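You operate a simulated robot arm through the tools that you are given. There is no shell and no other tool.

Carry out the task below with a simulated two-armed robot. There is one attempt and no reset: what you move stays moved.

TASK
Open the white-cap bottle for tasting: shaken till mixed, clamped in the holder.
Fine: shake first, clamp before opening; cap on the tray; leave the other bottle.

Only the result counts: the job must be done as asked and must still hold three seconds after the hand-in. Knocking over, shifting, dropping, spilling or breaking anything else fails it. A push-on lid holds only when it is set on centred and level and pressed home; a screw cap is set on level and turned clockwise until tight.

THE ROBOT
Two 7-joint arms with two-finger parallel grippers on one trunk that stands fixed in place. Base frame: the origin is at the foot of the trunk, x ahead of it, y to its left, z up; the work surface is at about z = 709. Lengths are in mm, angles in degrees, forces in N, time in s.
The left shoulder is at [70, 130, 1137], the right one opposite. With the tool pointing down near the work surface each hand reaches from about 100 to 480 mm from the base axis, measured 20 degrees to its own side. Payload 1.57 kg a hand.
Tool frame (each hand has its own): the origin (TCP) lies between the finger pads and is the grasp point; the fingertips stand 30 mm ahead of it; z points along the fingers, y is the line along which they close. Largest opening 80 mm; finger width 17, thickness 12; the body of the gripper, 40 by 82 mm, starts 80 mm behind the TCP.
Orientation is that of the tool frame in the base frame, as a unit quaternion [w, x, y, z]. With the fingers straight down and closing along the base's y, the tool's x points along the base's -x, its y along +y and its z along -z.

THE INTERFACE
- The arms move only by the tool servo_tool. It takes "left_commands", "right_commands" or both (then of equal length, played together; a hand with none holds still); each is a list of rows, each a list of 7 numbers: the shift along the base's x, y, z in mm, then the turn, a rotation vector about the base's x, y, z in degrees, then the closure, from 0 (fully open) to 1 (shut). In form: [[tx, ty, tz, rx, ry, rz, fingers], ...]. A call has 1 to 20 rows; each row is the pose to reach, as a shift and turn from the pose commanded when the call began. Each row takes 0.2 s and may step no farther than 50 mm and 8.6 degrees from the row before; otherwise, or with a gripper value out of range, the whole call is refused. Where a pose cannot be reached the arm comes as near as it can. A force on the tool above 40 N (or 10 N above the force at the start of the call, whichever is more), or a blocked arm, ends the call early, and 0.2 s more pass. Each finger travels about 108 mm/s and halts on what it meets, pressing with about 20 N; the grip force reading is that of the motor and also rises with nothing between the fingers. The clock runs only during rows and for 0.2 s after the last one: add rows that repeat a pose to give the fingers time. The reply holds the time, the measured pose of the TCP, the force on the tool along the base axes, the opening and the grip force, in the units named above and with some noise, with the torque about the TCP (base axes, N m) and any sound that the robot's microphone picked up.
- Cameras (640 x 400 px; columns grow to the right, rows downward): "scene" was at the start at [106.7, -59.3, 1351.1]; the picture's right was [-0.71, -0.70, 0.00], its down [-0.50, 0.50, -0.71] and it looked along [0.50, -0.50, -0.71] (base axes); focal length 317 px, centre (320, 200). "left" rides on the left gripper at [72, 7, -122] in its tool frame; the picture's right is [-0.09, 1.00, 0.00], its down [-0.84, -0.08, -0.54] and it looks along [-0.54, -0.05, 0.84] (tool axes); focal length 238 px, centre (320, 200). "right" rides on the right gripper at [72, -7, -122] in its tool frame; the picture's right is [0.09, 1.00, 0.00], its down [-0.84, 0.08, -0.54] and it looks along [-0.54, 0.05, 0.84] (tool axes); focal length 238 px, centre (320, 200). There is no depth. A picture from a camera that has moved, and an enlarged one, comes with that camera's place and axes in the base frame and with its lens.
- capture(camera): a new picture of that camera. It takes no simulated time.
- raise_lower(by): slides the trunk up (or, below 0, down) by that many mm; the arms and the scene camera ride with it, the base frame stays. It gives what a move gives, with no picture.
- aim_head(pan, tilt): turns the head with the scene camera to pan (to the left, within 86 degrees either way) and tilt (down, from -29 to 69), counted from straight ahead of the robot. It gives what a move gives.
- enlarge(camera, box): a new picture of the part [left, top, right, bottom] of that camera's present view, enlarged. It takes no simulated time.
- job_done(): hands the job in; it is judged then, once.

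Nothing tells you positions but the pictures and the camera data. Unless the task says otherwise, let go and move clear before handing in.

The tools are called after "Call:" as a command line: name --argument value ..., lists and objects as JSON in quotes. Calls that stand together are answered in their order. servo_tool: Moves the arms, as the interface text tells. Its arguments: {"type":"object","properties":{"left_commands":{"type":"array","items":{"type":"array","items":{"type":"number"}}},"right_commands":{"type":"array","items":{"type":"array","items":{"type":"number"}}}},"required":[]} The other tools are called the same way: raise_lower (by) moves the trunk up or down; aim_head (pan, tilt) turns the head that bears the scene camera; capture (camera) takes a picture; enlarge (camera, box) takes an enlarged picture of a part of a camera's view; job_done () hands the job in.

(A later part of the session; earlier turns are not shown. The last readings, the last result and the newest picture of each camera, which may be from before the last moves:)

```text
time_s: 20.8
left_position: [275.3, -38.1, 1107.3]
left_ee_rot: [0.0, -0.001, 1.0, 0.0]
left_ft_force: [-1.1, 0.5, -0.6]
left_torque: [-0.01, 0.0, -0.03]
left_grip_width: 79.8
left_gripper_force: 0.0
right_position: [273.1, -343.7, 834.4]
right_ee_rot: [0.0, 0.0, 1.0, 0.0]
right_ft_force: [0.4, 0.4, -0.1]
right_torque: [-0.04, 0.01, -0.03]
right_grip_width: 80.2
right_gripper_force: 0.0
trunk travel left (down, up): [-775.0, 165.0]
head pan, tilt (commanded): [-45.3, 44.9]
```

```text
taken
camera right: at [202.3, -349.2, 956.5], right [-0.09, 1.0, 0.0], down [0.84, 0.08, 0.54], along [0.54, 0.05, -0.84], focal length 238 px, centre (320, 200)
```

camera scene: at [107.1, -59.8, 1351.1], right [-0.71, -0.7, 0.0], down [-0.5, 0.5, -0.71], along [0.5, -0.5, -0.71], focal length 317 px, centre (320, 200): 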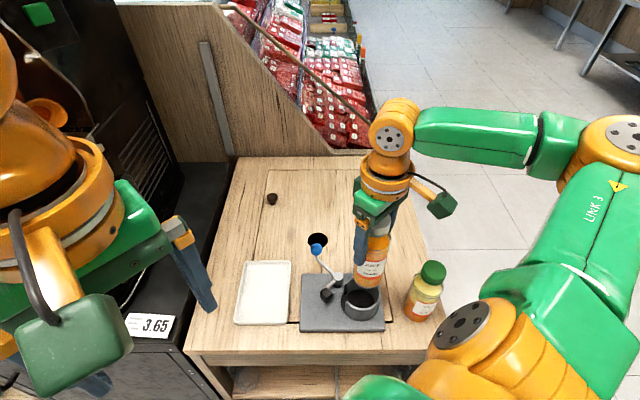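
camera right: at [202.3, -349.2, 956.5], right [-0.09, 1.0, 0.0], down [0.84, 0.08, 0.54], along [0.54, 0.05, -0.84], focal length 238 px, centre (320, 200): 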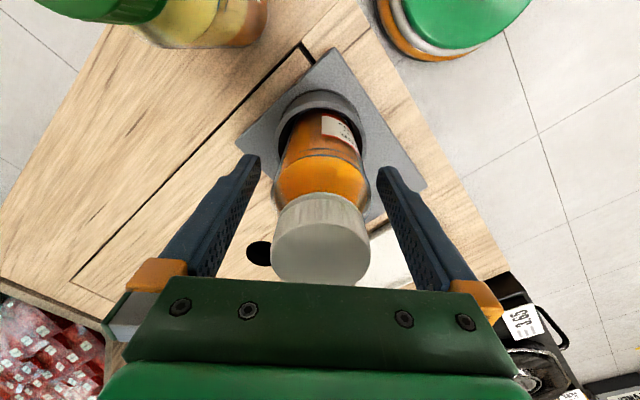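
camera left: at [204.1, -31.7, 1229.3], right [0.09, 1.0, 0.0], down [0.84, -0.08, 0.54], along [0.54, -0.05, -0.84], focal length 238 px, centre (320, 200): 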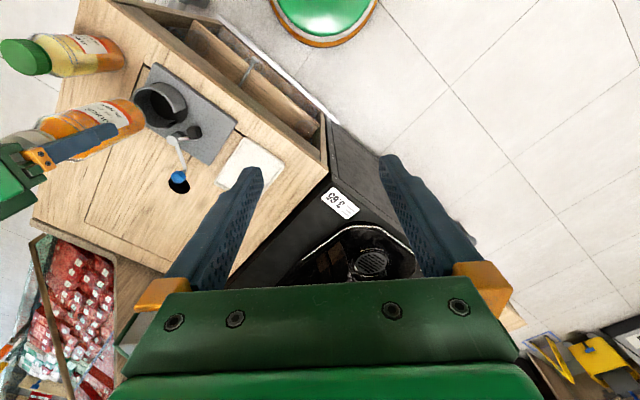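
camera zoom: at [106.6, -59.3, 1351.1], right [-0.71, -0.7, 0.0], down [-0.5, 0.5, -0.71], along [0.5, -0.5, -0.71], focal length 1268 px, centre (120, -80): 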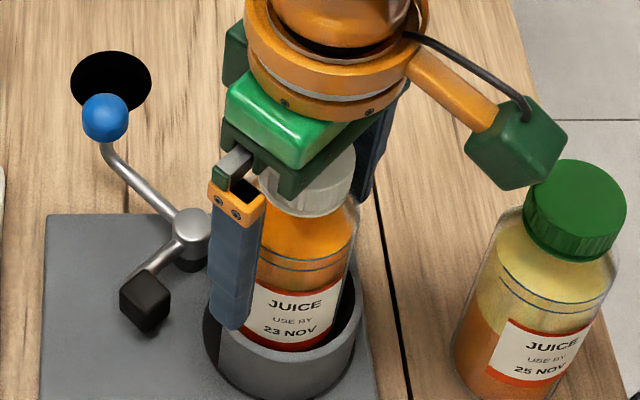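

The bottle stands by itself in the holder. I rise clear of the cap, close the fingers and go to the far (-y) side of the blue knob, which I take to be at about (405, -350, 780). From there I can swing the lever towards the bottle.

Call:
servo_tool --right_commands '[[0, 0, 30, 0, 0, 0, 0], [0, 0, 65, 0, 0, 0, 0], [0, 0, 100, 0, 0, 0, 0], [0, 0, 125, 0, 0, 0, 0], [30, -10, 125, 0, 0, 0, 0.5], [65, -22, 125, 0, 0, 0, 1], [100, -34, 125, 0, 0, 0, 1], [130, -46, 120, 0, 0, 0, 1], [130, -46, 90, 0, 0, 0, 1], [130, -46, 90, 0, 0, 0, 1]]'

Call:
capture --camera "right"

Call:
enlarge --camera "scene" --box '[280, 180, 420, 320]'

Call:
enlarge --camera "left" --box '[30, 50, 250, 210]'

```text
time_s: 23.0
left_position: [274.2, -37.7, 1105.9]
left_ee_rot: [0.0, -0.001, 1.0, 0.0]
left_ft_force: [-0.7, -0.1, 0.1]
left_torque: [0.01, -0.01, 0.0]
left_grip_width: 80.2
left_gripper_force: 0.1
right_position: [403.9, -388.8, 924.5]
right_ee_rot: [0.0, -0.001, 1.0, -0.001]
right_ft_force: [0.8, 0.0, -0.3]
right_torque: [0.0, 0.0, -0.04]
right_grip_width: 0.2
right_gripper_force: 20.2
trunk travel left (down, up): [-775.0, 165.0]
head pan, tilt (commanded): [-45.3, 44.9]
```

```text
taken
camera right: at [332.7, -394.9, 1046.0], right [-0.09, 1.0, 0.0], down [0.84, 0.08, 0.54], along [0.54, 0.05, -0.84], focal length 238 px, centre (320, 200)
```

right: 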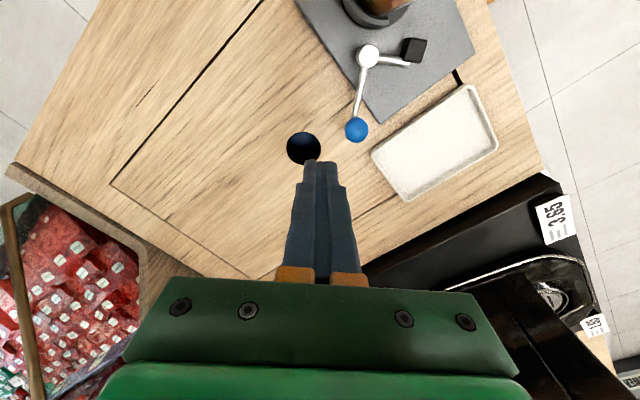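

```text
2.86 times, centred on (350, 250) of scene
camera zoom: at [106.3, -59.2, 1351.2], right [-0.71, -0.7, 0.0], down [-0.5, 0.5, -0.71], along [0.5, -0.5, -0.71], focal length 906 px, centre (234, 57)
```

zoom: 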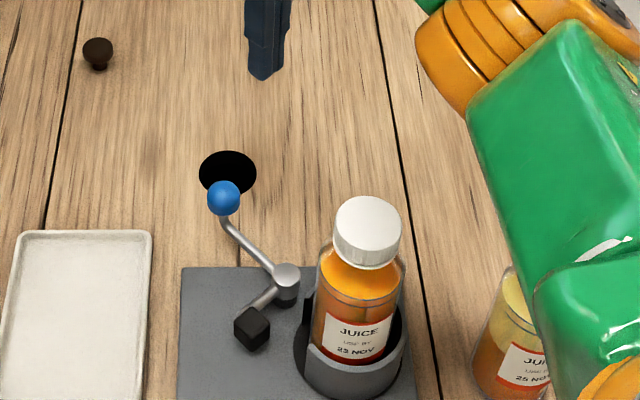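

```text
2.50 times, centred on (140, 130) of left
camera zoom: at [203.4, -31.1, 1229.5], right [0.09, 1.0, 0.0], down [0.84, -0.08, 0.54], along [0.54, -0.05, -0.84], focal length 596 px, centre (770, 375)
```

zoom: 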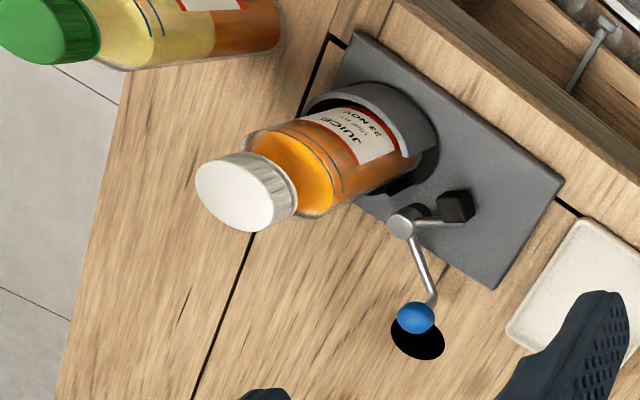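

The knob reads (404, -348) at about z = 780, with the pivot at (334, -344). The closed fingers are about 15 mm to its -y side, so I descend beside it.

Call:
servo_tool --right_commands '[[0, 0, -30, 0, 0, 0, 1], [0, 0, -60, 0, 0, 0, 1], [0, 0, -90, 0, 0, 0, 1], [0, 0, -110, 0, 0, 0, 1], [0, 0, -118, 0, 0, 0, 1], [0, 0, -118, 0, 0, 0, 1]]'

Call:
capture --camera "right"

Call:
enlarge --camera "scene" --box '[280, 180, 420, 320]'

Call:
enlarge --camera "left" --box '[30, 50, 250, 210]'

```text
time_s: 24.4
left_position: [275.3, -37.7, 1107.0]
left_ee_rot: [0.0, 0.0, 1.0, 0.0]
left_ft_force: [0.4, -1.2, 0.7]
left_torque: [-0.01, 0.02, 0.01]
left_grip_width: 79.9
left_gripper_force: 0.0
right_position: [402.6, -389.5, 807.3]
right_ee_rot: [0.0, 0.0, 1.0, 0.0]
right_ft_force: [-0.2, -0.2, 0.0]
right_torque: [0.0, 0.0, 0.01]
right_grip_width: 0.0
right_gripper_force: 20.5
trunk travel left (down, up): [-775.0, 165.0]
head pan, tilt (commanded): [-45.3, 44.9]
```

```text
taken
camera right: at [332.6, -395.2, 928.7], right [-0.09, 1.0, 0.0], down [0.84, 0.08, 0.54], along [0.54, 0.05, -0.84], focal length 238 px, centre (320, 200)
```

right: 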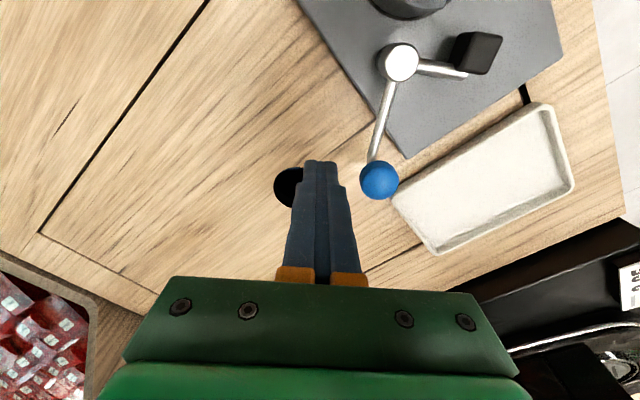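

```text
2.86 times, centred on (350, 250) of scene
camera zoom: at [106.7, -59.3, 1351.1], right [-0.71, -0.7, 0.0], down [-0.5, 0.5, -0.71], along [0.5, -0.5, -0.71], focal length 906 px, centre (234, 57)
```

zoom: 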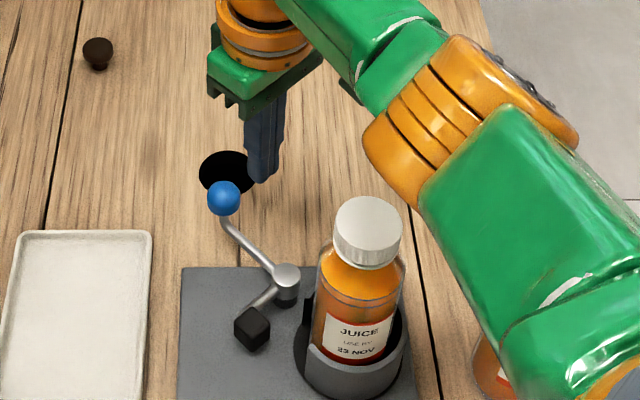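

```text
2.50 times, centred on (140, 130) of left
camera zoom: at [203.8, -31.3, 1229.4], right [0.09, 1.0, 0.0], down [0.84, -0.08, 0.54], along [0.54, -0.05, -0.84], focal length 596 px, centre (770, 375)
```

zoom: 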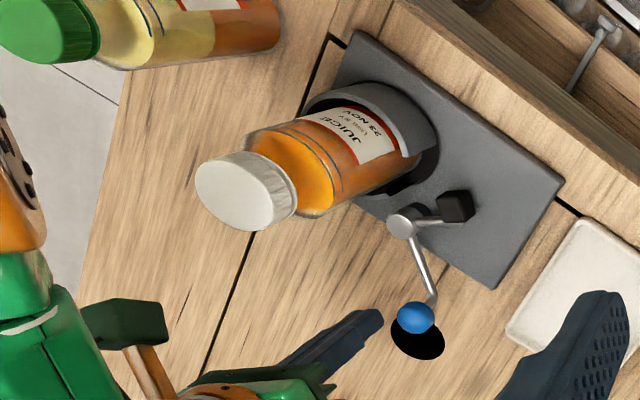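

The fingers are beside the knob at the right height. I push it in +y along its arc, about the first 20–25 degrees, and look.

Call:
servo_tool --right_commands '[[1, 8, 0, 0, 0, 0, 1], [1, 14, 0, 0, 0, 0, 1], [1, 20, 0, 0, 0, 0, 1], [0.5, 26, 0, 0, 0, 0, 1], [0, 33, 0, 0, 0, 0, 1], [-1, 39, 0, 0, 0, 0, 1], [-3, 45, 0, 0, 0, 0, 1]]'

Call:
capture --camera "right"

Call:
enlarge --camera "left" --box '[30, 50, 250, 210]'

Call:
enlarge --camera "scene" --box '[280, 180, 420, 320]'

```text
time_s: 26.0
left_position: [275.4, -37.0, 1106.7]
left_ee_rot: [0.0, 0.0, 1.0, 0.001]
left_ft_force: [-0.3, 0.2, -0.2]
left_torque: [0.0, -0.03, 0.02]
left_grip_width: 80.0
left_gripper_force: 0.1
right_position: [399.8, -343.9, 807.4]
right_ee_rot: [-0.001, 0.0, 1.0, 0.0]
right_ft_force: [-0.6, 0.8, 0.0]
right_torque: [0.03, 0.0, 0.03]
right_grip_width: 0.1
right_gripper_force: 19.9
trunk travel left (down, up): [-775.0, 165.0]
head pan, tilt (commanded): [-45.3, 44.9]
```

```text
taken
camera right: at [329.2, -349.7, 929.0], right [-0.09, 1.0, 0.0], down [0.84, 0.08, 0.54], along [0.54, 0.05, -0.84], focal length 238 px, centre (320, 200)
```

right: 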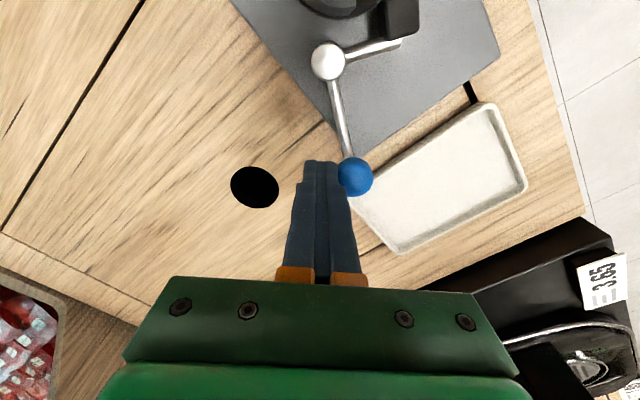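

```text
2.50 times, centred on (140, 130) of left
camera zoom: at [203.5, -31.1, 1229.4], right [0.09, 1.0, 0.0], down [0.84, -0.08, 0.54], along [0.54, -0.05, -0.84], focal length 596 px, centre (770, 375)
```

zoom: 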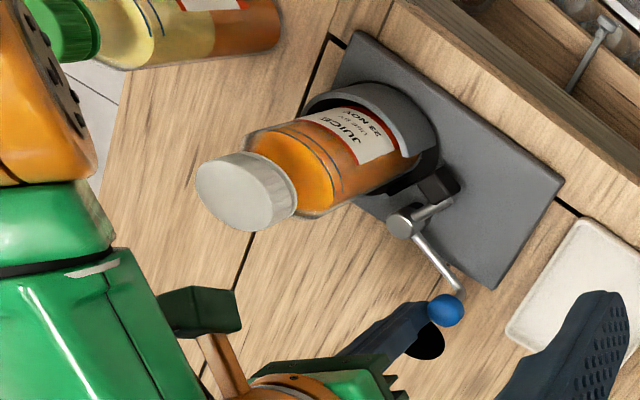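

```text
2.86 times, centred on (350, 250) of scene
camera zoom: at [106.4, -59.1, 1351.1], right [-0.71, -0.7, 0.0], down [-0.5, 0.5, -0.71], along [0.5, -0.5, -0.71], focal length 906 px, centre (234, 57)
```

zoom: 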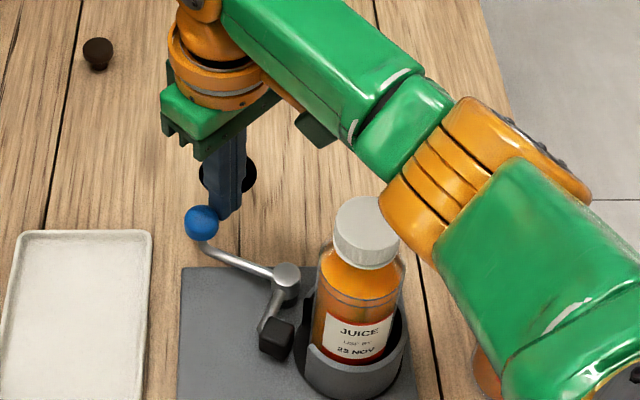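

The lever swings freely and its black pad is now near the ring's slot. My arm's elbow has come close to the bottles in these views, so I check its clearance before pushing further.

Call:
capture --camera "scene"

Call:
capture --camera "left"

Call:
enlarge --camera "left" --box '[0, 0, 160, 200]'

```text
taken
camera scene: at [106.4, -59.1, 1351.1], right [-0.71, -0.7, 0.0], down [-0.5, 0.5, -0.71], along [0.5, -0.5, -0.71], focal length 317 px, centre (320, 200)
```

scene: 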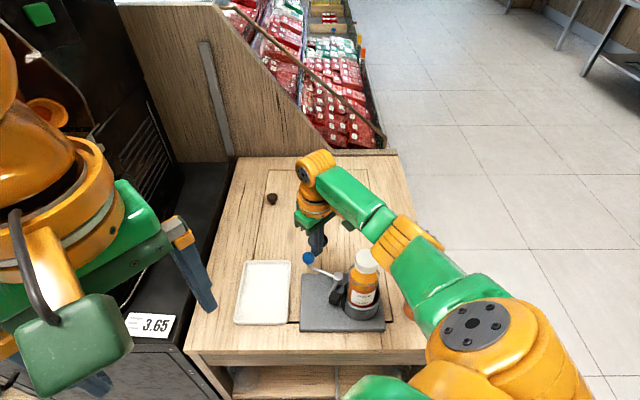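

```text
taken
camera left: at [203.5, -31.1, 1229.4], right [0.09, 1.0, 0.0], down [0.84, -0.08, 0.54], along [0.54, -0.05, -0.84], focal length 238 px, centre (320, 200)
```

left: 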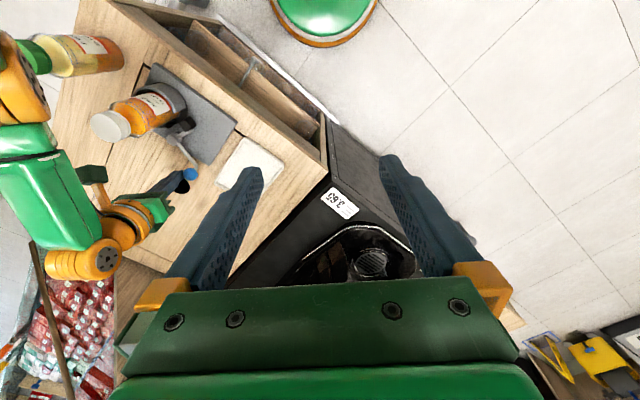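

```text
2.00 times, centred on (80, 100) of left
camera zoom: at [203.5, -31.1, 1229.4], right [0.09, 1.0, 0.0], down [0.84, -0.08, 0.54], along [0.54, -0.05, -0.84], focal length 477 px, centre (800, 400)
```

zoom: 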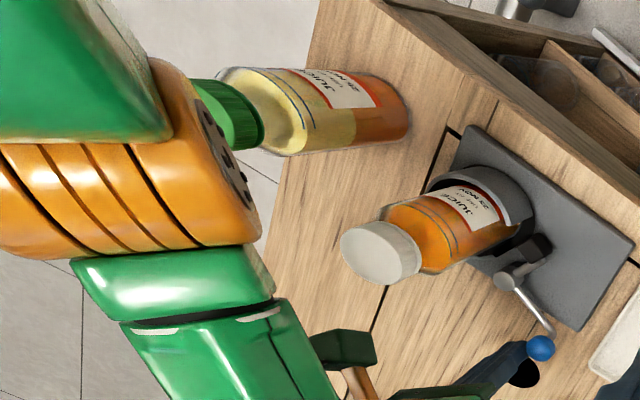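

The elbow hangs only some 40–50 mm above the cap heights. To gain clearance I raise the trunk by 60 mm and will bring the hand back down to the knob.

Call:
raise_lower --by 60

Call:
capture --camera "scene"

Call:
capture --camera "left"

Call:
capture --camera "right"

```text
time_s: 27.0
left_position: [275.0, -38.4, 1167.2]
left_ee_rot: [0.0, -0.001, 1.0, 0.0]
left_ft_force: [0.7, -0.5, 0.0]
left_torque: [0.02, 0.0, 0.0]
left_grip_width: 80.0
left_gripper_force: 0.1
right_position: [401.1, -343.8, 867.5]
right_ee_rot: [0.0, 0.0, 1.0, 0.001]
right_ft_force: [-0.2, -0.2, 0.1]
right_torque: [-0.01, -0.01, -0.02]
right_grip_width: 0.1
right_gripper_force: 19.6
trunk travel left (down, up): [-835.0, 105.0]
head pan, tilt (commanded): [-45.3, 44.9]
```

```text
taken
camera scene: at [106.9, -59.4, 1411.1], right [-0.71, -0.7, 0.0], down [-0.5, 0.5, -0.71], along [0.5, -0.5, -0.71], focal length 317 px, centre (320, 200)
```

scene: 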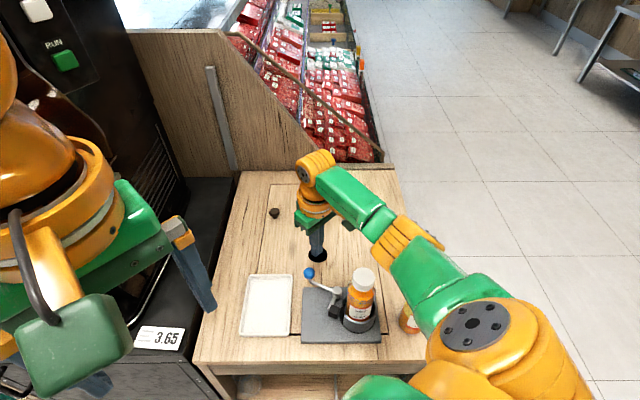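

```text
taken
camera left: at [204.0, -31.3, 1289.4], right [0.09, 1.0, 0.0], down [0.84, -0.08, 0.54], along [0.54, -0.05, -0.84], focal length 238 px, centre (320, 200)
```

left: 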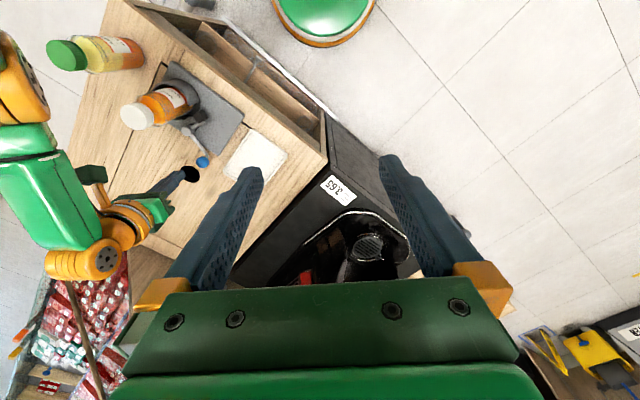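

```text
taken
camera right: at [329.6, -350.1, 988.9], right [-0.09, 1.0, 0.0], down [0.84, 0.08, 0.54], along [0.54, 0.05, -0.84], focal length 238 px, centre (320, 200)
```

right: 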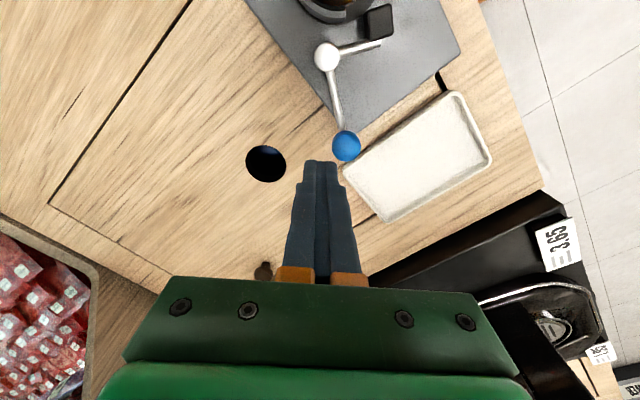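

The lever stayed where it was. I step back slightly, lower beside the knob again, and push it on until the pad meets the bottle.

Call:
servo_tool --right_commands '[[0, -6, 0, 0, 0, 0, 1], [0, -6, -30, 0, 0, 0, 1], [0, -6, -58, 0, 0, 0, 1], [0, 0, -58, 0, 0, 0, 1], [-3, 5, -58, 0, 0, 0, 1], [-6, 10, -58, 0, 0, 0, 1], [-9, 15, -58, 0, 0, 0, 1]]'

Call:
capture --camera "right"

Call:
enlarge --camera "left" --box '[0, 30, 220, 230]'

Call:
enlarge --camera "scene" --box '[280, 240, 440, 360]'

```text
time_s: 28.6
left_position: [274.8, -37.7, 1167.3]
left_ee_rot: [0.0, 0.0, 1.0, 0.0]
left_ft_force: [-0.1, -1.1, 0.8]
left_torque: [0.0, 0.01, 0.01]
left_grip_width: 80.2
left_gripper_force: 0.0
right_position: [391.3, -329.2, 809.8]
right_ee_rot: [0.0, 0.0, 1.0, 0.0]
right_ft_force: [0.0, 0.2, 0.6]
right_torque: [0.02, 0.0, -0.01]
right_grip_width: 0.0
right_gripper_force: 20.1
trunk travel left (down, up): [-835.0, 105.0]
head pan, tilt (commanded): [-45.3, 44.9]
```

```text
taken
camera right: at [320.2, -334.7, 931.0], right [-0.09, 1.0, 0.0], down [0.84, 0.08, 0.54], along [0.54, 0.05, -0.84], focal length 238 px, centre (320, 200)
```

right: 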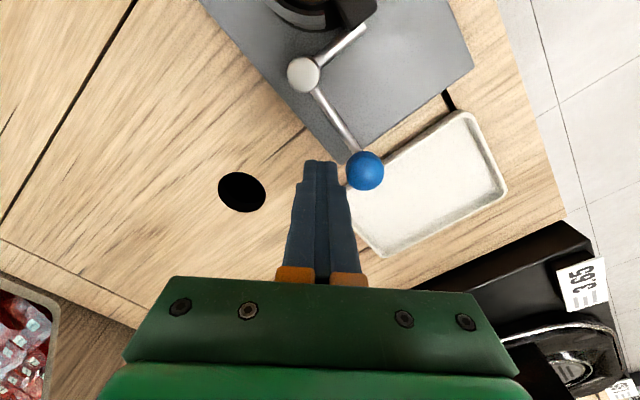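

```text
2.00 times, centred on (110, 130) of left
camera zoom: at [203.6, -31.1, 1289.4], right [0.09, 1.0, 0.0], down [0.84, -0.08, 0.54], along [0.54, -0.05, -0.84], focal length 477 px, centre (740, 340)
```

zoom: 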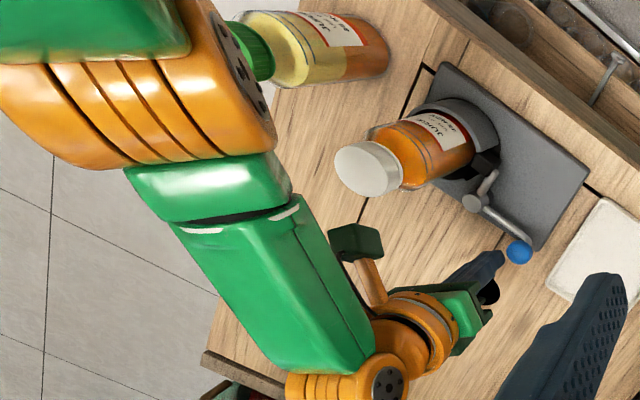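

```text
3.33 times, centred on (360, 300) of scene
camera zoom: at [106.6, -59.2, 1411.1], right [-0.71, -0.7, 0.0], down [-0.5, 0.5, -0.71], along [0.5, -0.5, -0.71], focal length 1057 px, centre (187, -133)
```

zoom: 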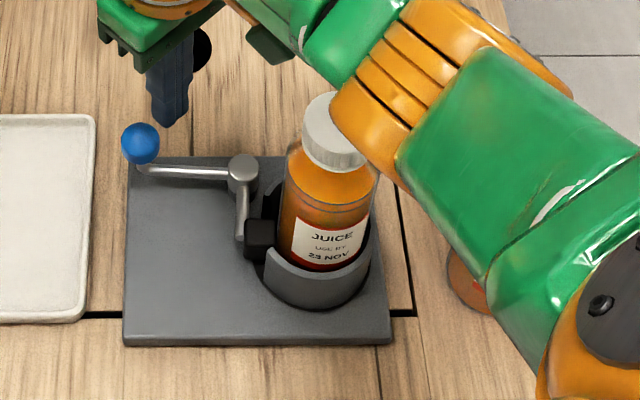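

The pad is in the slot close to the bottle. I keep pushing in small steps until the force shows it is clamping.

Call:
servo_tool --right_commands '[[-2, 3, 0, 0, 0, 0, 1], [-4, 6, 0, 0, 0, 0, 1], [-6, 8, 0, 0, 0, 0, 1], [-8, 10, 0, 0, 0, 0, 1]]'

Call:
enlarge --camera "right" --box '[200, 0, 440, 220]'

Call:
enlarge --camera "scene" --box '[300, 260, 400, 350]'

```text
time_s: 29.6
left_position: [276.5, -39.5, 1167.0]
left_ee_rot: [0.0, 0.0, 1.0, 0.0]
left_ft_force: [-0.6, 0.4, -0.2]
left_torque: [0.02, -0.01, -0.03]
left_grip_width: 79.8
left_gripper_force: 0.1
right_position: [383.7, -321.7, 809.1]
right_ee_rot: [0.001, 0.002, 1.0, 0.0]
right_ft_force: [5.6, -7.1, 3.4]
right_torque: [-0.22, -0.23, -0.13]
right_grip_width: 0.2
right_gripper_force: 20.2
trunk travel left (down, up): [-835.0, 105.0]
head pan, tilt (commanded): [-45.3, 44.9]
```

```text
1.82 times, centred on (320, 110) of right
camera zoom: at [313.4, -327.3, 930.4], right [-0.09, 1.0, 0.0], down [0.84, 0.08, 0.54], along [0.54, 0.05, -0.84], focal length 433 px, centre (320, 364)
```

zoom: 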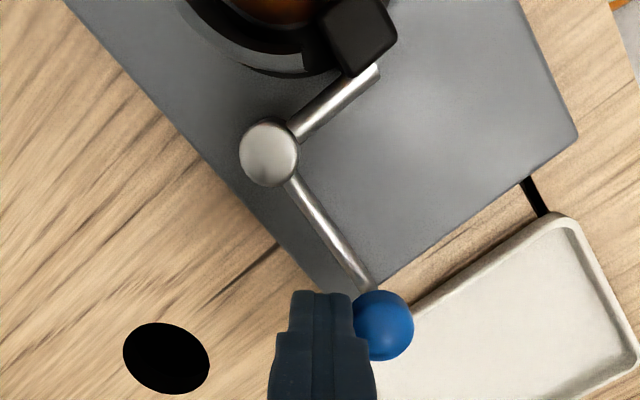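

```text
4.44 times, centred on (350, 305) of scene
camera zoom: at [108.0, -61.7, 1411.0], right [-0.71, -0.7, 0.0], down [-0.5, 0.5, -0.71], along [0.5, -0.5, -0.71], focal length 1409 px, centre (187, -267)
```

zoom: 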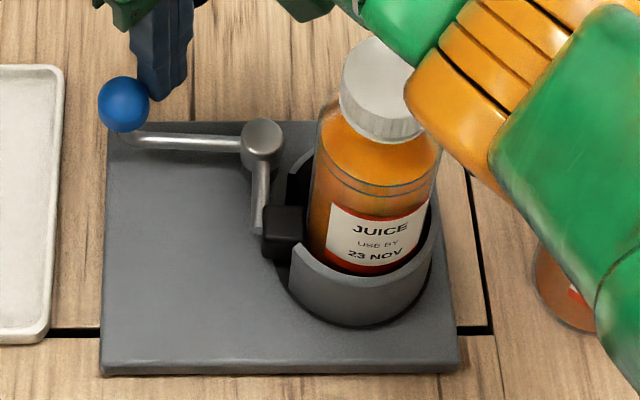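

The force is building at about 9 N, and the pad now touches the bottle. I push a little further to clamp it firmly.

Call:
servo_tool --right_commands '[[-1, 1.5, 0, 0, 0, 0, 1], [-2, 3, 0, 0, 0, 0, 1], [-3, 4.5, 0, 0, 0, 0, 1], [-4, 6, 0, 0, 0, 0, 1]]'

Call:
enlarge --camera "right" --box '[200, 0, 440, 220]'

Call:
enlarge --camera "scene" --box '[300, 260, 400, 350]'

```text
time_s: 30.6
left_position: [278.0, -44.9, 1165.6]
left_ee_rot: [-0.001, -0.001, 1.0, 0.003]
left_ft_force: [-0.1, 0.0, -0.4]
left_torque: [-0.02, 0.0, -0.05]
left_grip_width: 79.9
left_gripper_force: 0.1
right_position: [380.7, -317.3, 807.3]
right_ee_rot: [-0.002, 0.0, 1.0, 0.002]
right_ft_force: [12.5, -23.1, 13.1]
right_torque: [-0.55, -0.48, -0.3]
right_grip_width: 0.0
right_gripper_force: 20.2
trunk travel left (down, up): [-835.0, 105.0]
head pan, tilt (commanded): [-45.3, 44.9]
```

```text
1.82 times, centred on (320, 110) of right
camera zoom: at [310.2, -324.0, 928.5], right [-0.09, 1.0, 0.0], down [0.84, 0.07, 0.54], along [0.54, 0.05, -0.84], focal length 433 px, centre (320, 364)
```

zoom: 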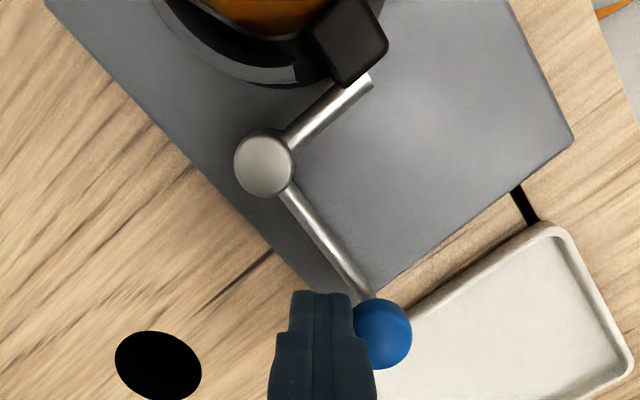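

```text
4.44 times, centred on (350, 305) of scene
camera zoom: at [109.6, -66.5, 1410.5], right [-0.71, -0.7, 0.0], down [-0.5, 0.51, -0.7], along [0.5, -0.5, -0.71], focal length 1409 px, centre (187, -267)
```

zoom: 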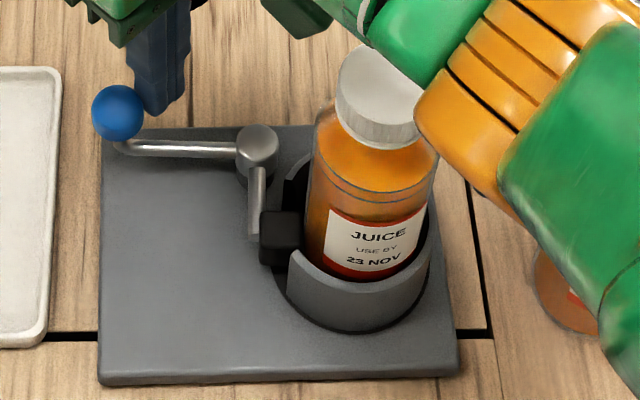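

The lever is at about 42 degrees and resists with about 29 N, with no click heard yet. I press a bit harder to seat the clamp.

Call:
servo_tool --right_commands '[[-1, 1.5, 0, 0, 0, 0, 1], [-2, 3, 0, 0, 0, 0, 1], [-2.5, 4, 0, 0, 0, 0, 1], [-2.5, 4, 0, 0, 0, 0, 1]]'

Call:
enlarge --camera "right" --box '[200, 0, 440, 220]'

Call:
capture --camera "left"

```text
time_s: 31.6
left_position: [275.3, -39.7, 1166.8]
left_ee_rot: [0.0, -0.001, 1.0, 0.002]
left_ft_force: [-0.2, -0.5, 0.3]
left_torque: [0.0, 0.0, -0.02]
left_grip_width: 80.1
left_gripper_force: 0.0
right_position: [376.6, -309.7, 807.7]
right_ee_rot: [-0.002, 0.0, 1.0, 0.002]
right_ft_force: [-0.3, -6.1, -2.4]
right_torque: [-0.17, 0.04, -0.03]
right_grip_width: 0.0
right_gripper_force: 19.5
trunk travel left (down, up): [-835.0, 105.0]
head pan, tilt (commanded): [-45.3, 44.9]
```

```text
1.82 times, centred on (320, 110) of right
camera zoom: at [305.7, -315.7, 929.8], right [-0.09, 1.0, 0.0], down [0.84, 0.08, 0.54], along [0.54, 0.05, -0.84], focal length 433 px, centre (320, 364)
```

zoom: 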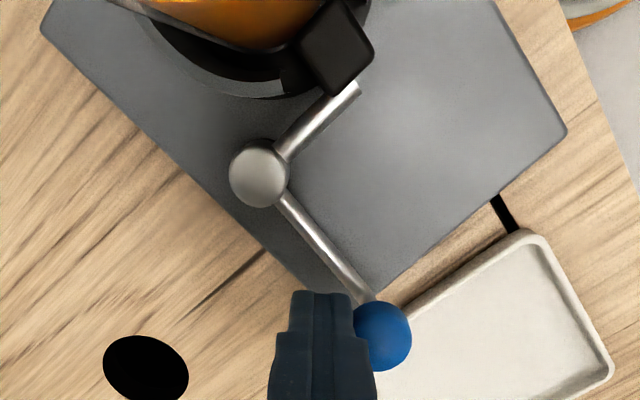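

```text
taken
camera left: at [204.1, -33.2, 1289.1], right [0.09, 1.0, 0.0], down [0.84, -0.08, 0.54], along [0.54, -0.05, -0.84], focal length 238 px, centre (320, 200)
```

left: 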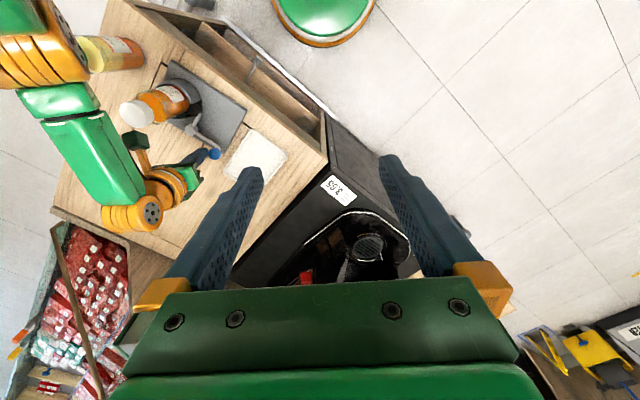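

The resistance suddenly fell to about 6 N while the hand moved on. I check at once whether the clamp seated or the holder itself slid.

Call:
enlarge --camera "scene" --box '[280, 240, 440, 360]'

Call:
enlarge --camera "left" --box '[0, 30, 220, 230]'

```text
3.33 times, centred on (360, 300) of scene
camera zoom: at [107.1, -61.5, 1410.8], right [-0.71, -0.7, 0.0], down [-0.5, 0.5, -0.71], along [0.5, -0.5, -0.71], focal length 1057 px, centre (187, -133)
```

zoom: 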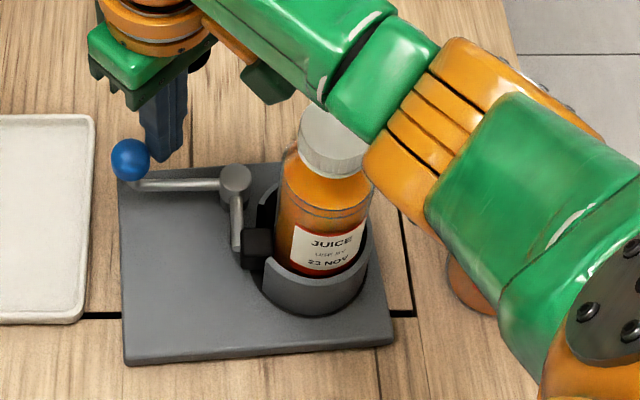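

```text
2.00 times, centred on (110, 130) of left
camera zoom: at [204.1, -33.2, 1289.1], right [0.09, 1.0, 0.0], down [0.84, -0.08, 0.54], along [0.54, -0.05, -0.84], focal length 477 px, centre (740, 340)
```

zoom: 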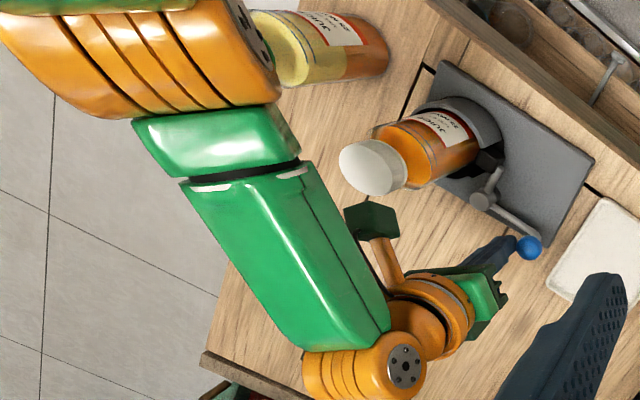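

The holder plate itself slid a few millimetres under the push, so I stop pushing. The pad is already pressing the bottle against the ring's far wall. I back the fingers off and see whether the lever stays shut.

Call:
servo_tool --right_commands '[[1, -3, 0, 0, 0, 0, 1], [2, -8, 0, 0, 0, 0, 1], [4, -14, 0, 0, 0, 0, 1], [6, -20, 0, 0, 0, 0, 1], [6, -20, 30, 0, 0, 0, 1], [6, -20, 60, 0, 0, 0, 1], [6, -20, 60, 0, 0, 0, 1]]'

Call:
enlarge --camera "right" --box '[200, 0, 440, 220]'

Call:
enlarge --camera "scene" --box '[280, 240, 440, 360]'

Call:
enlarge --camera "left" --box '[0, 30, 220, 230]'

```text
time_s: 33.2
left_position: [275.4, -38.0, 1167.6]
left_ee_rot: [0.001, -0.001, 1.0, 0.001]
left_ft_force: [-0.6, -0.1, 0.1]
left_torque: [0.0, -0.01, -0.03]
left_grip_width: 79.7
left_gripper_force: 0.0
right_position: [382.3, -329.5, 869.1]
right_ee_rot: [0.0, 0.0, 1.0, 0.0]
right_ft_force: [0.1, -0.4, -0.8]
right_torque: [-0.02, -0.03, 0.02]
right_grip_width: 0.0
right_gripper_force: 20.2
trunk travel left (down, up): [-835.0, 105.0]
head pan, tilt (commanded): [-45.3, 44.9]
```

```text
1.82 times, centred on (320, 110) of right
camera zoom: at [312.0, -335.3, 990.8], right [-0.09, 1.0, 0.0], down [0.84, 0.08, 0.54], along [0.54, 0.05, -0.84], focal length 433 px, centre (320, 364)
```

zoom: 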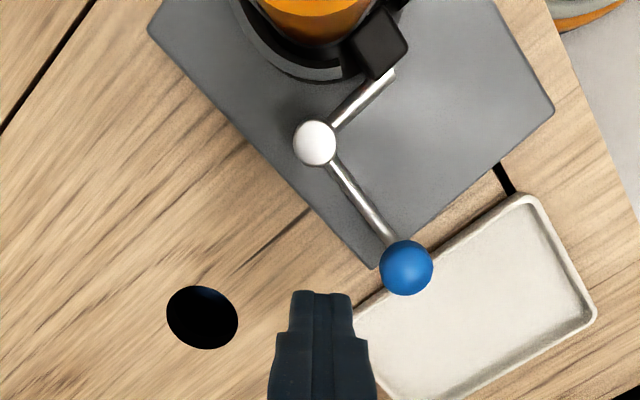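

```text
3.33 times, centred on (360, 300) of scene
camera zoom: at [107.0, -59.4, 1411.1], right [-0.71, -0.7, 0.0], down [-0.5, 0.5, -0.71], along [0.5, -0.5, -0.71], focal length 1057 px, centre (187, -133)
```

zoom: 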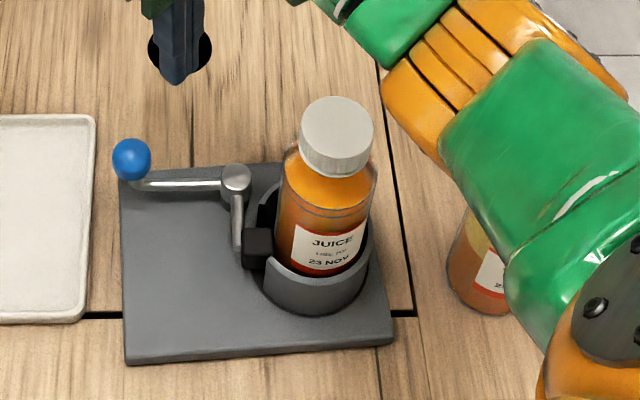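

```text
2.00 times, centred on (110, 130) of left
camera zoom: at [204.1, -31.3, 1289.3], right [0.09, 1.0, 0.0], down [0.84, -0.08, 0.54], along [0.54, -0.05, -0.84], focal length 477 px, centre (740, 340)
```

zoom: 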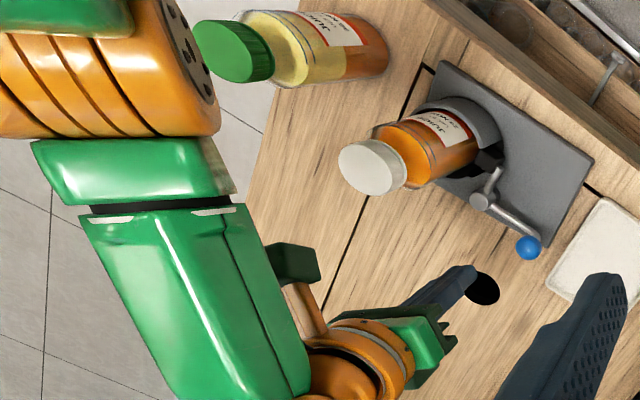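

The lever stays shut by itself with the pad against the bottle. Now I go up and over the bottle with open fingers to inspect the clamp and measure the cap.

Call:
servo_tool --right_commands '[[0, 0, 40, 0, 0, 0, 1], [0, 0, 80, 0, 0, 0, 1], [0, 0, 115, 0, 0, 0, 0.5], [-35, -5, 125, 0, 0, 0, 0], [-70, -10, 125, 0, 0, 0, 0], [-100, -14, 125, 0, 0, 0, 0], [-111, -16, 125, 0, 0, 0, 0], [-111, -16, 125, 0, 0, 0, 0]]'

Call:
capture --camera "right"

Call:
enlarge --camera "right" --box '[240, 60, 400, 210]'

Call:
capture --camera "scene"

```text
time_s: 35.0
left_position: [274.9, -38.0, 1167.2]
left_ee_rot: [0.0, -0.001, 1.0, 0.0]
left_ft_force: [0.0, -0.1, -0.5]
left_torque: [0.02, 0.01, -0.06]
left_grip_width: 80.0
left_gripper_force: 0.1
right_position: [272.7, -345.1, 994.7]
right_ee_rot: [0.0, 0.0, 1.0, 0.001]
right_ft_force: [0.7, -1.3, 0.3]
right_torque: [-0.01, -0.02, 0.04]
right_grip_width: 80.0
right_gripper_force: 0.1
trunk travel left (down, up): [-835.0, 105.0]
head pan, tilt (commanded): [-45.3, 44.9]
```

```text
taken
camera right: at [200.7, -351.4, 1115.9], right [-0.09, 1.0, 0.0], down [0.84, 0.08, 0.54], along [0.54, 0.05, -0.84], focal length 238 px, centre (320, 200)
```

right: 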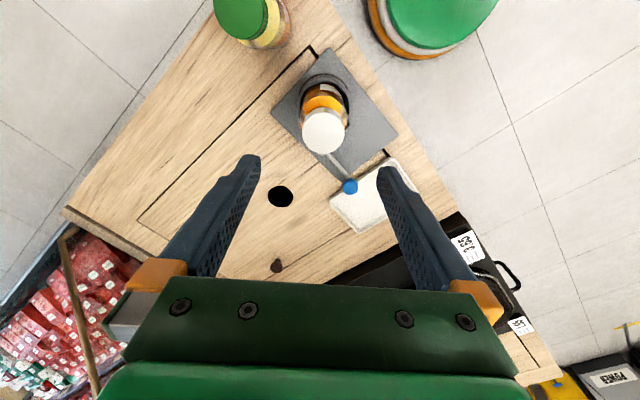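

```text
2.67 times, centred on (320, 135) of right
camera zoom: at [200.7, -351.4, 1115.9], right [-0.09, 1.0, 0.0], down [0.84, 0.08, 0.54], along [0.54, 0.05, -0.84], focal length 636 px, centre (320, 373)
```

zoom: 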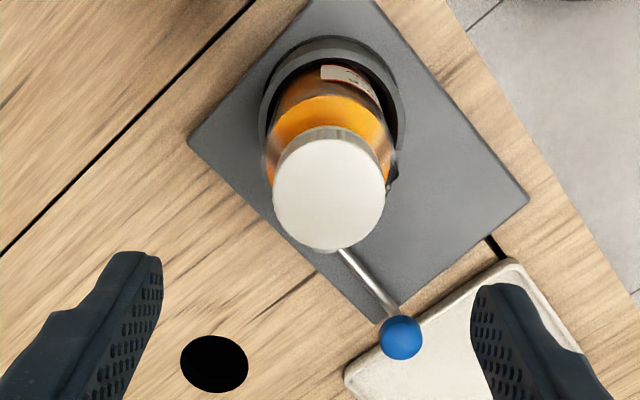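

```text
taken
camera scene: at [106.8, -59.5, 1411.1], right [-0.71, -0.7, 0.0], down [-0.5, 0.5, -0.71], along [0.5, -0.5, -0.71], focal length 317 px, centre (320, 200)
```

scene: 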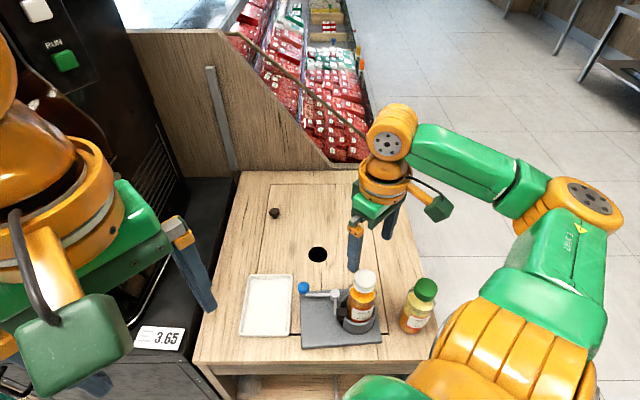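

The bottle sits against the ring wall opposite the pad. I zoom in on the pad contact and the cap.

Call:
enlarge --camera "scene" --box '[325, 260, 395, 340]'

Call:
enlarge --camera "left" --box '[100, 60, 230, 150]'

```text
5.00 times, centred on (360, 300) of scene
camera zoom: at [106.8, -59.5, 1411.1], right [-0.71, -0.7, 0.0], down [-0.5, 0.5, -0.71], along [0.5, -0.5, -0.71], focal length 1585 px, centre (120, -300)
```

zoom: 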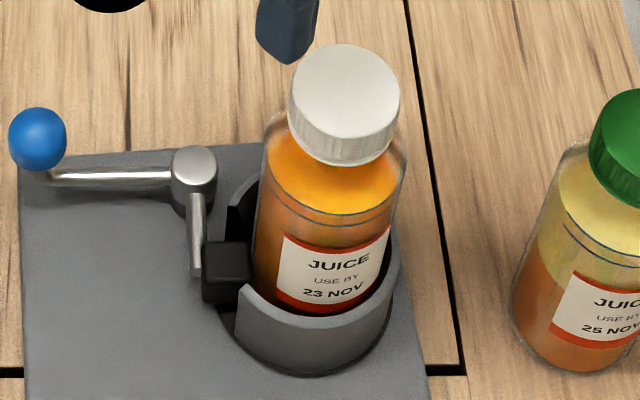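

```text
4.44 times, centred on (165, 105) of left
camera zoom: at [203.9, -31.4, 1289.4], right [0.09, 1.0, 0.0], down [0.84, -0.08, 0.54], along [0.54, -0.05, -0.84], focal length 1059 px, centre (1009, 622)
```

zoom: 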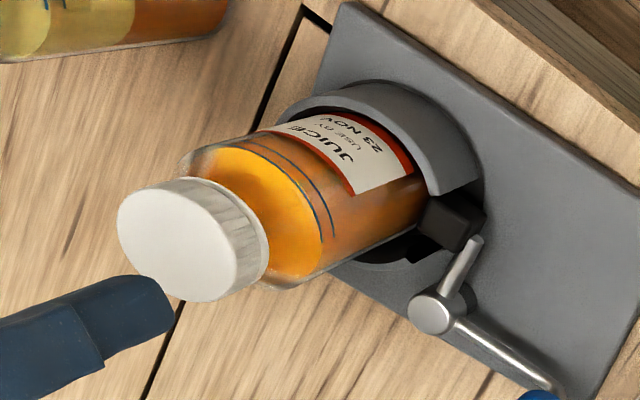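

The pad is pressed through the slot onto the bottle, so it counts as clamped. The cap centre reads about (270, -342) with its top near z = 888. I pre-turn the wrist clockwise above the cap to leave room for a long counter-clockwise unscrewing stroke.

Call:
servo_tool --right_commands '[[-1, 1, 0, 0, 0, -8.5, 0], [-2, 2, 0, 0, 0, -17, 0], [-2.5, 3, 0, 0, 0, -25.5, 0], [-2.5, 3, 0, 0, 0, -34, 0], [-2.5, 3, 0, 0, 0, -42.5, 0], [-2.5, 3, 0, 0, 0, -51, 0], [-2.5, 3, 0, 0, 0, -59.5, 0], [-2.5, 3, 0, 0, 0, -68, 0], [-2.5, 3, 0, 0, 0, -76.5, 0], [-2.5, 3, 0, 0, 0, -85, 0], [-2.5, 3, 0, 0, 0, -85, 0]]'

Call:
capture --camera "right"

Call:
capture --camera "scene"

```text
time_s: 37.4
left_position: [276.3, -38.5, 1166.9]
left_ee_rot: [0.0, -0.001, 1.0, 0.0]
left_ft_force: [0.5, 0.1, -0.8]
left_torque: [-0.01, -0.03, -0.02]
left_grip_width: 80.2
left_gripper_force: 0.0
right_position: [269.2, -342.0, 994.7]
right_ee_rot: [-0.001, 0.677, 0.736, 0.0]
right_ft_force: [0.7, 0.2, -1.1]
right_torque: [-0.01, -0.01, -0.02]
right_grip_width: 80.1
right_gripper_force: 0.0
trunk travel left (down, up): [-835.0, 105.0]
head pan, tilt (commanded): [-45.3, 44.9]
```

```text
taken
camera right: at [257.6, -270.5, 1116.0], right [0.98, 0.18, 0.0], down [0.15, -0.83, 0.54], along [0.1, -0.53, -0.84], focal length 238 px, centre (320, 200)
```

right: 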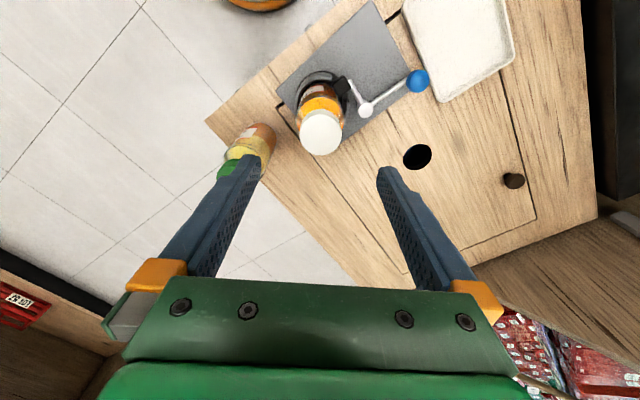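

```text
taken
camera scene: at [106.7, -59.3, 1411.1], right [-0.71, -0.7, 0.0], down [-0.5, 0.5, -0.71], along [0.5, -0.5, -0.71], focal length 317 px, centre (320, 200)
```

scene: 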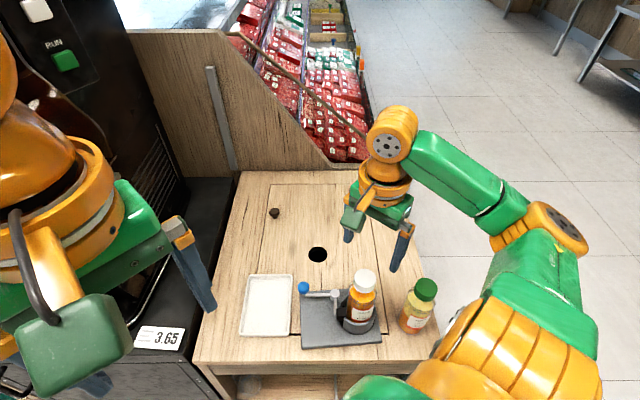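

The wrist turned the full 85 degrees. I enlarge the view to measure the cap centre precisely from this side.

Call:
enlarge --camera "right" --box '[270, 60, 370, 180]'

```text
3.33 times, centred on (320, 120) of right
camera zoom: at [257.6, -270.5, 1116.0], right [0.98, 0.18, 0.0], down [0.15, -0.83, 0.54], along [0.1, -0.53, -0.84], focal length 794 px, centre (320, 467)
```

zoom: 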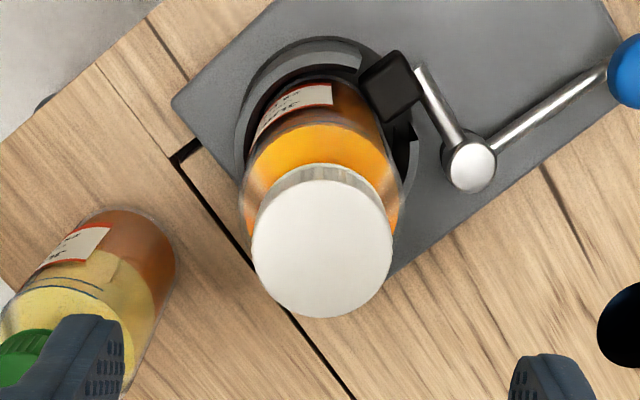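

The cap centre measures about (270, -341), within a millimetre or two of the hand. I descend so the fingertips reach near the cap's lower edge.

Call:
servo_tool --right_commands '[[0.5, 0.5, -25, 0, 0, 0, 0], [0.5, 0.5, -50, 0, 0, 0, 0], [0.5, 0.5, -75, 0, 0, 0, 0], [0.5, 0.5, -88, 0, 0, 0, 0], [0.5, 0.5, -95, 0, 0, 0, 0], [0.5, 0.5, -95, 0, 0, 0, 0]]'

Call:
capture --camera "right"

Call:
enlarge --camera "scene" --box '[325, 220, 425, 340]'

Call:
enlarge --camera "left" --box '[50, 60, 210, 170]'

```text
time_s: 38.8
left_position: [275.0, -38.6, 1167.5]
left_ee_rot: [0.0, -0.001, 1.0, 0.001]
left_ft_force: [-0.1, 0.4, -0.1]
left_torque: [-0.02, 0.03, -0.01]
left_grip_width: 79.7
left_gripper_force: 0.0
right_position: [270.7, -341.0, 899.7]
right_ee_rot: [0.001, 0.675, 0.738, 0.0]
right_ft_force: [-0.4, 0.9, 0.2]
right_torque: [0.01, -0.02, -0.03]
right_grip_width: 80.3
right_gripper_force: 0.0
trunk travel left (down, up): [-835.0, 105.0]
head pan, tilt (commanded): [-45.3, 44.9]
```

```text
taken
camera right: at [258.5, -270.4, 1020.9], right [0.98, 0.18, 0.0], down [0.15, -0.83, 0.54], along [0.1, -0.53, -0.84], focal length 238 px, centre (320, 200)
```

right: 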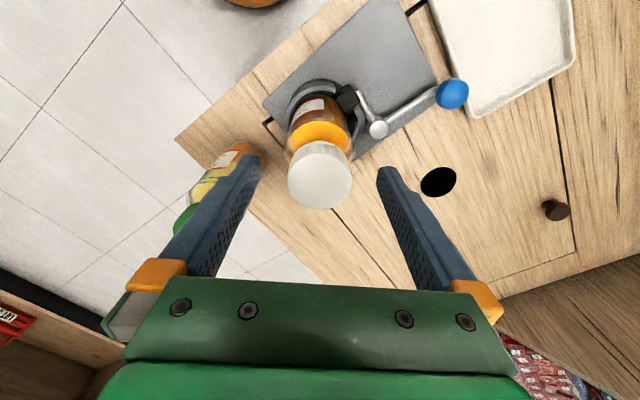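

```text
3.33 times, centred on (375, 280) of scene
camera zoom: at [106.7, -59.3, 1411.1], right [-0.71, -0.7, 0.0], down [-0.5, 0.5, -0.71], along [0.5, -0.5, -0.71], focal length 1057 px, centre (137, -67)
```

zoom: 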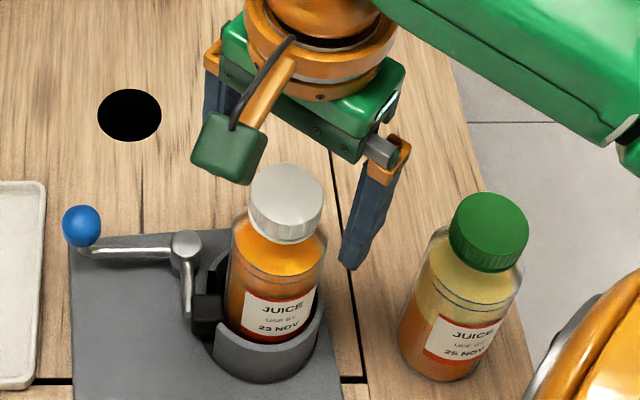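

```text
3.64 times, centred on (130, 115) of left
camera zoom: at [203.8, -31.3, 1289.4], right [0.09, 1.0, 0.0], down [0.84, -0.08, 0.54], along [0.54, -0.05, -0.84], focal length 867 px, centre (1011, 509)
```

zoom: 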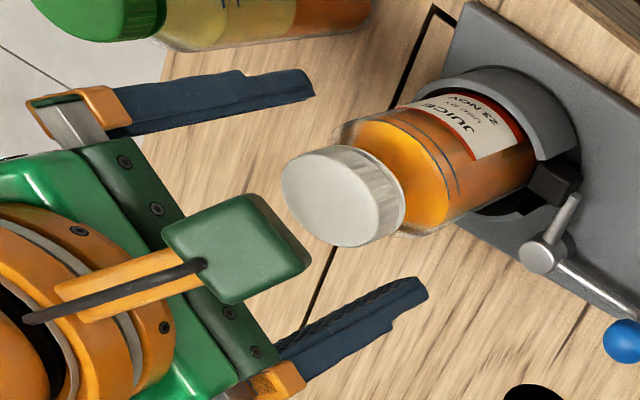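

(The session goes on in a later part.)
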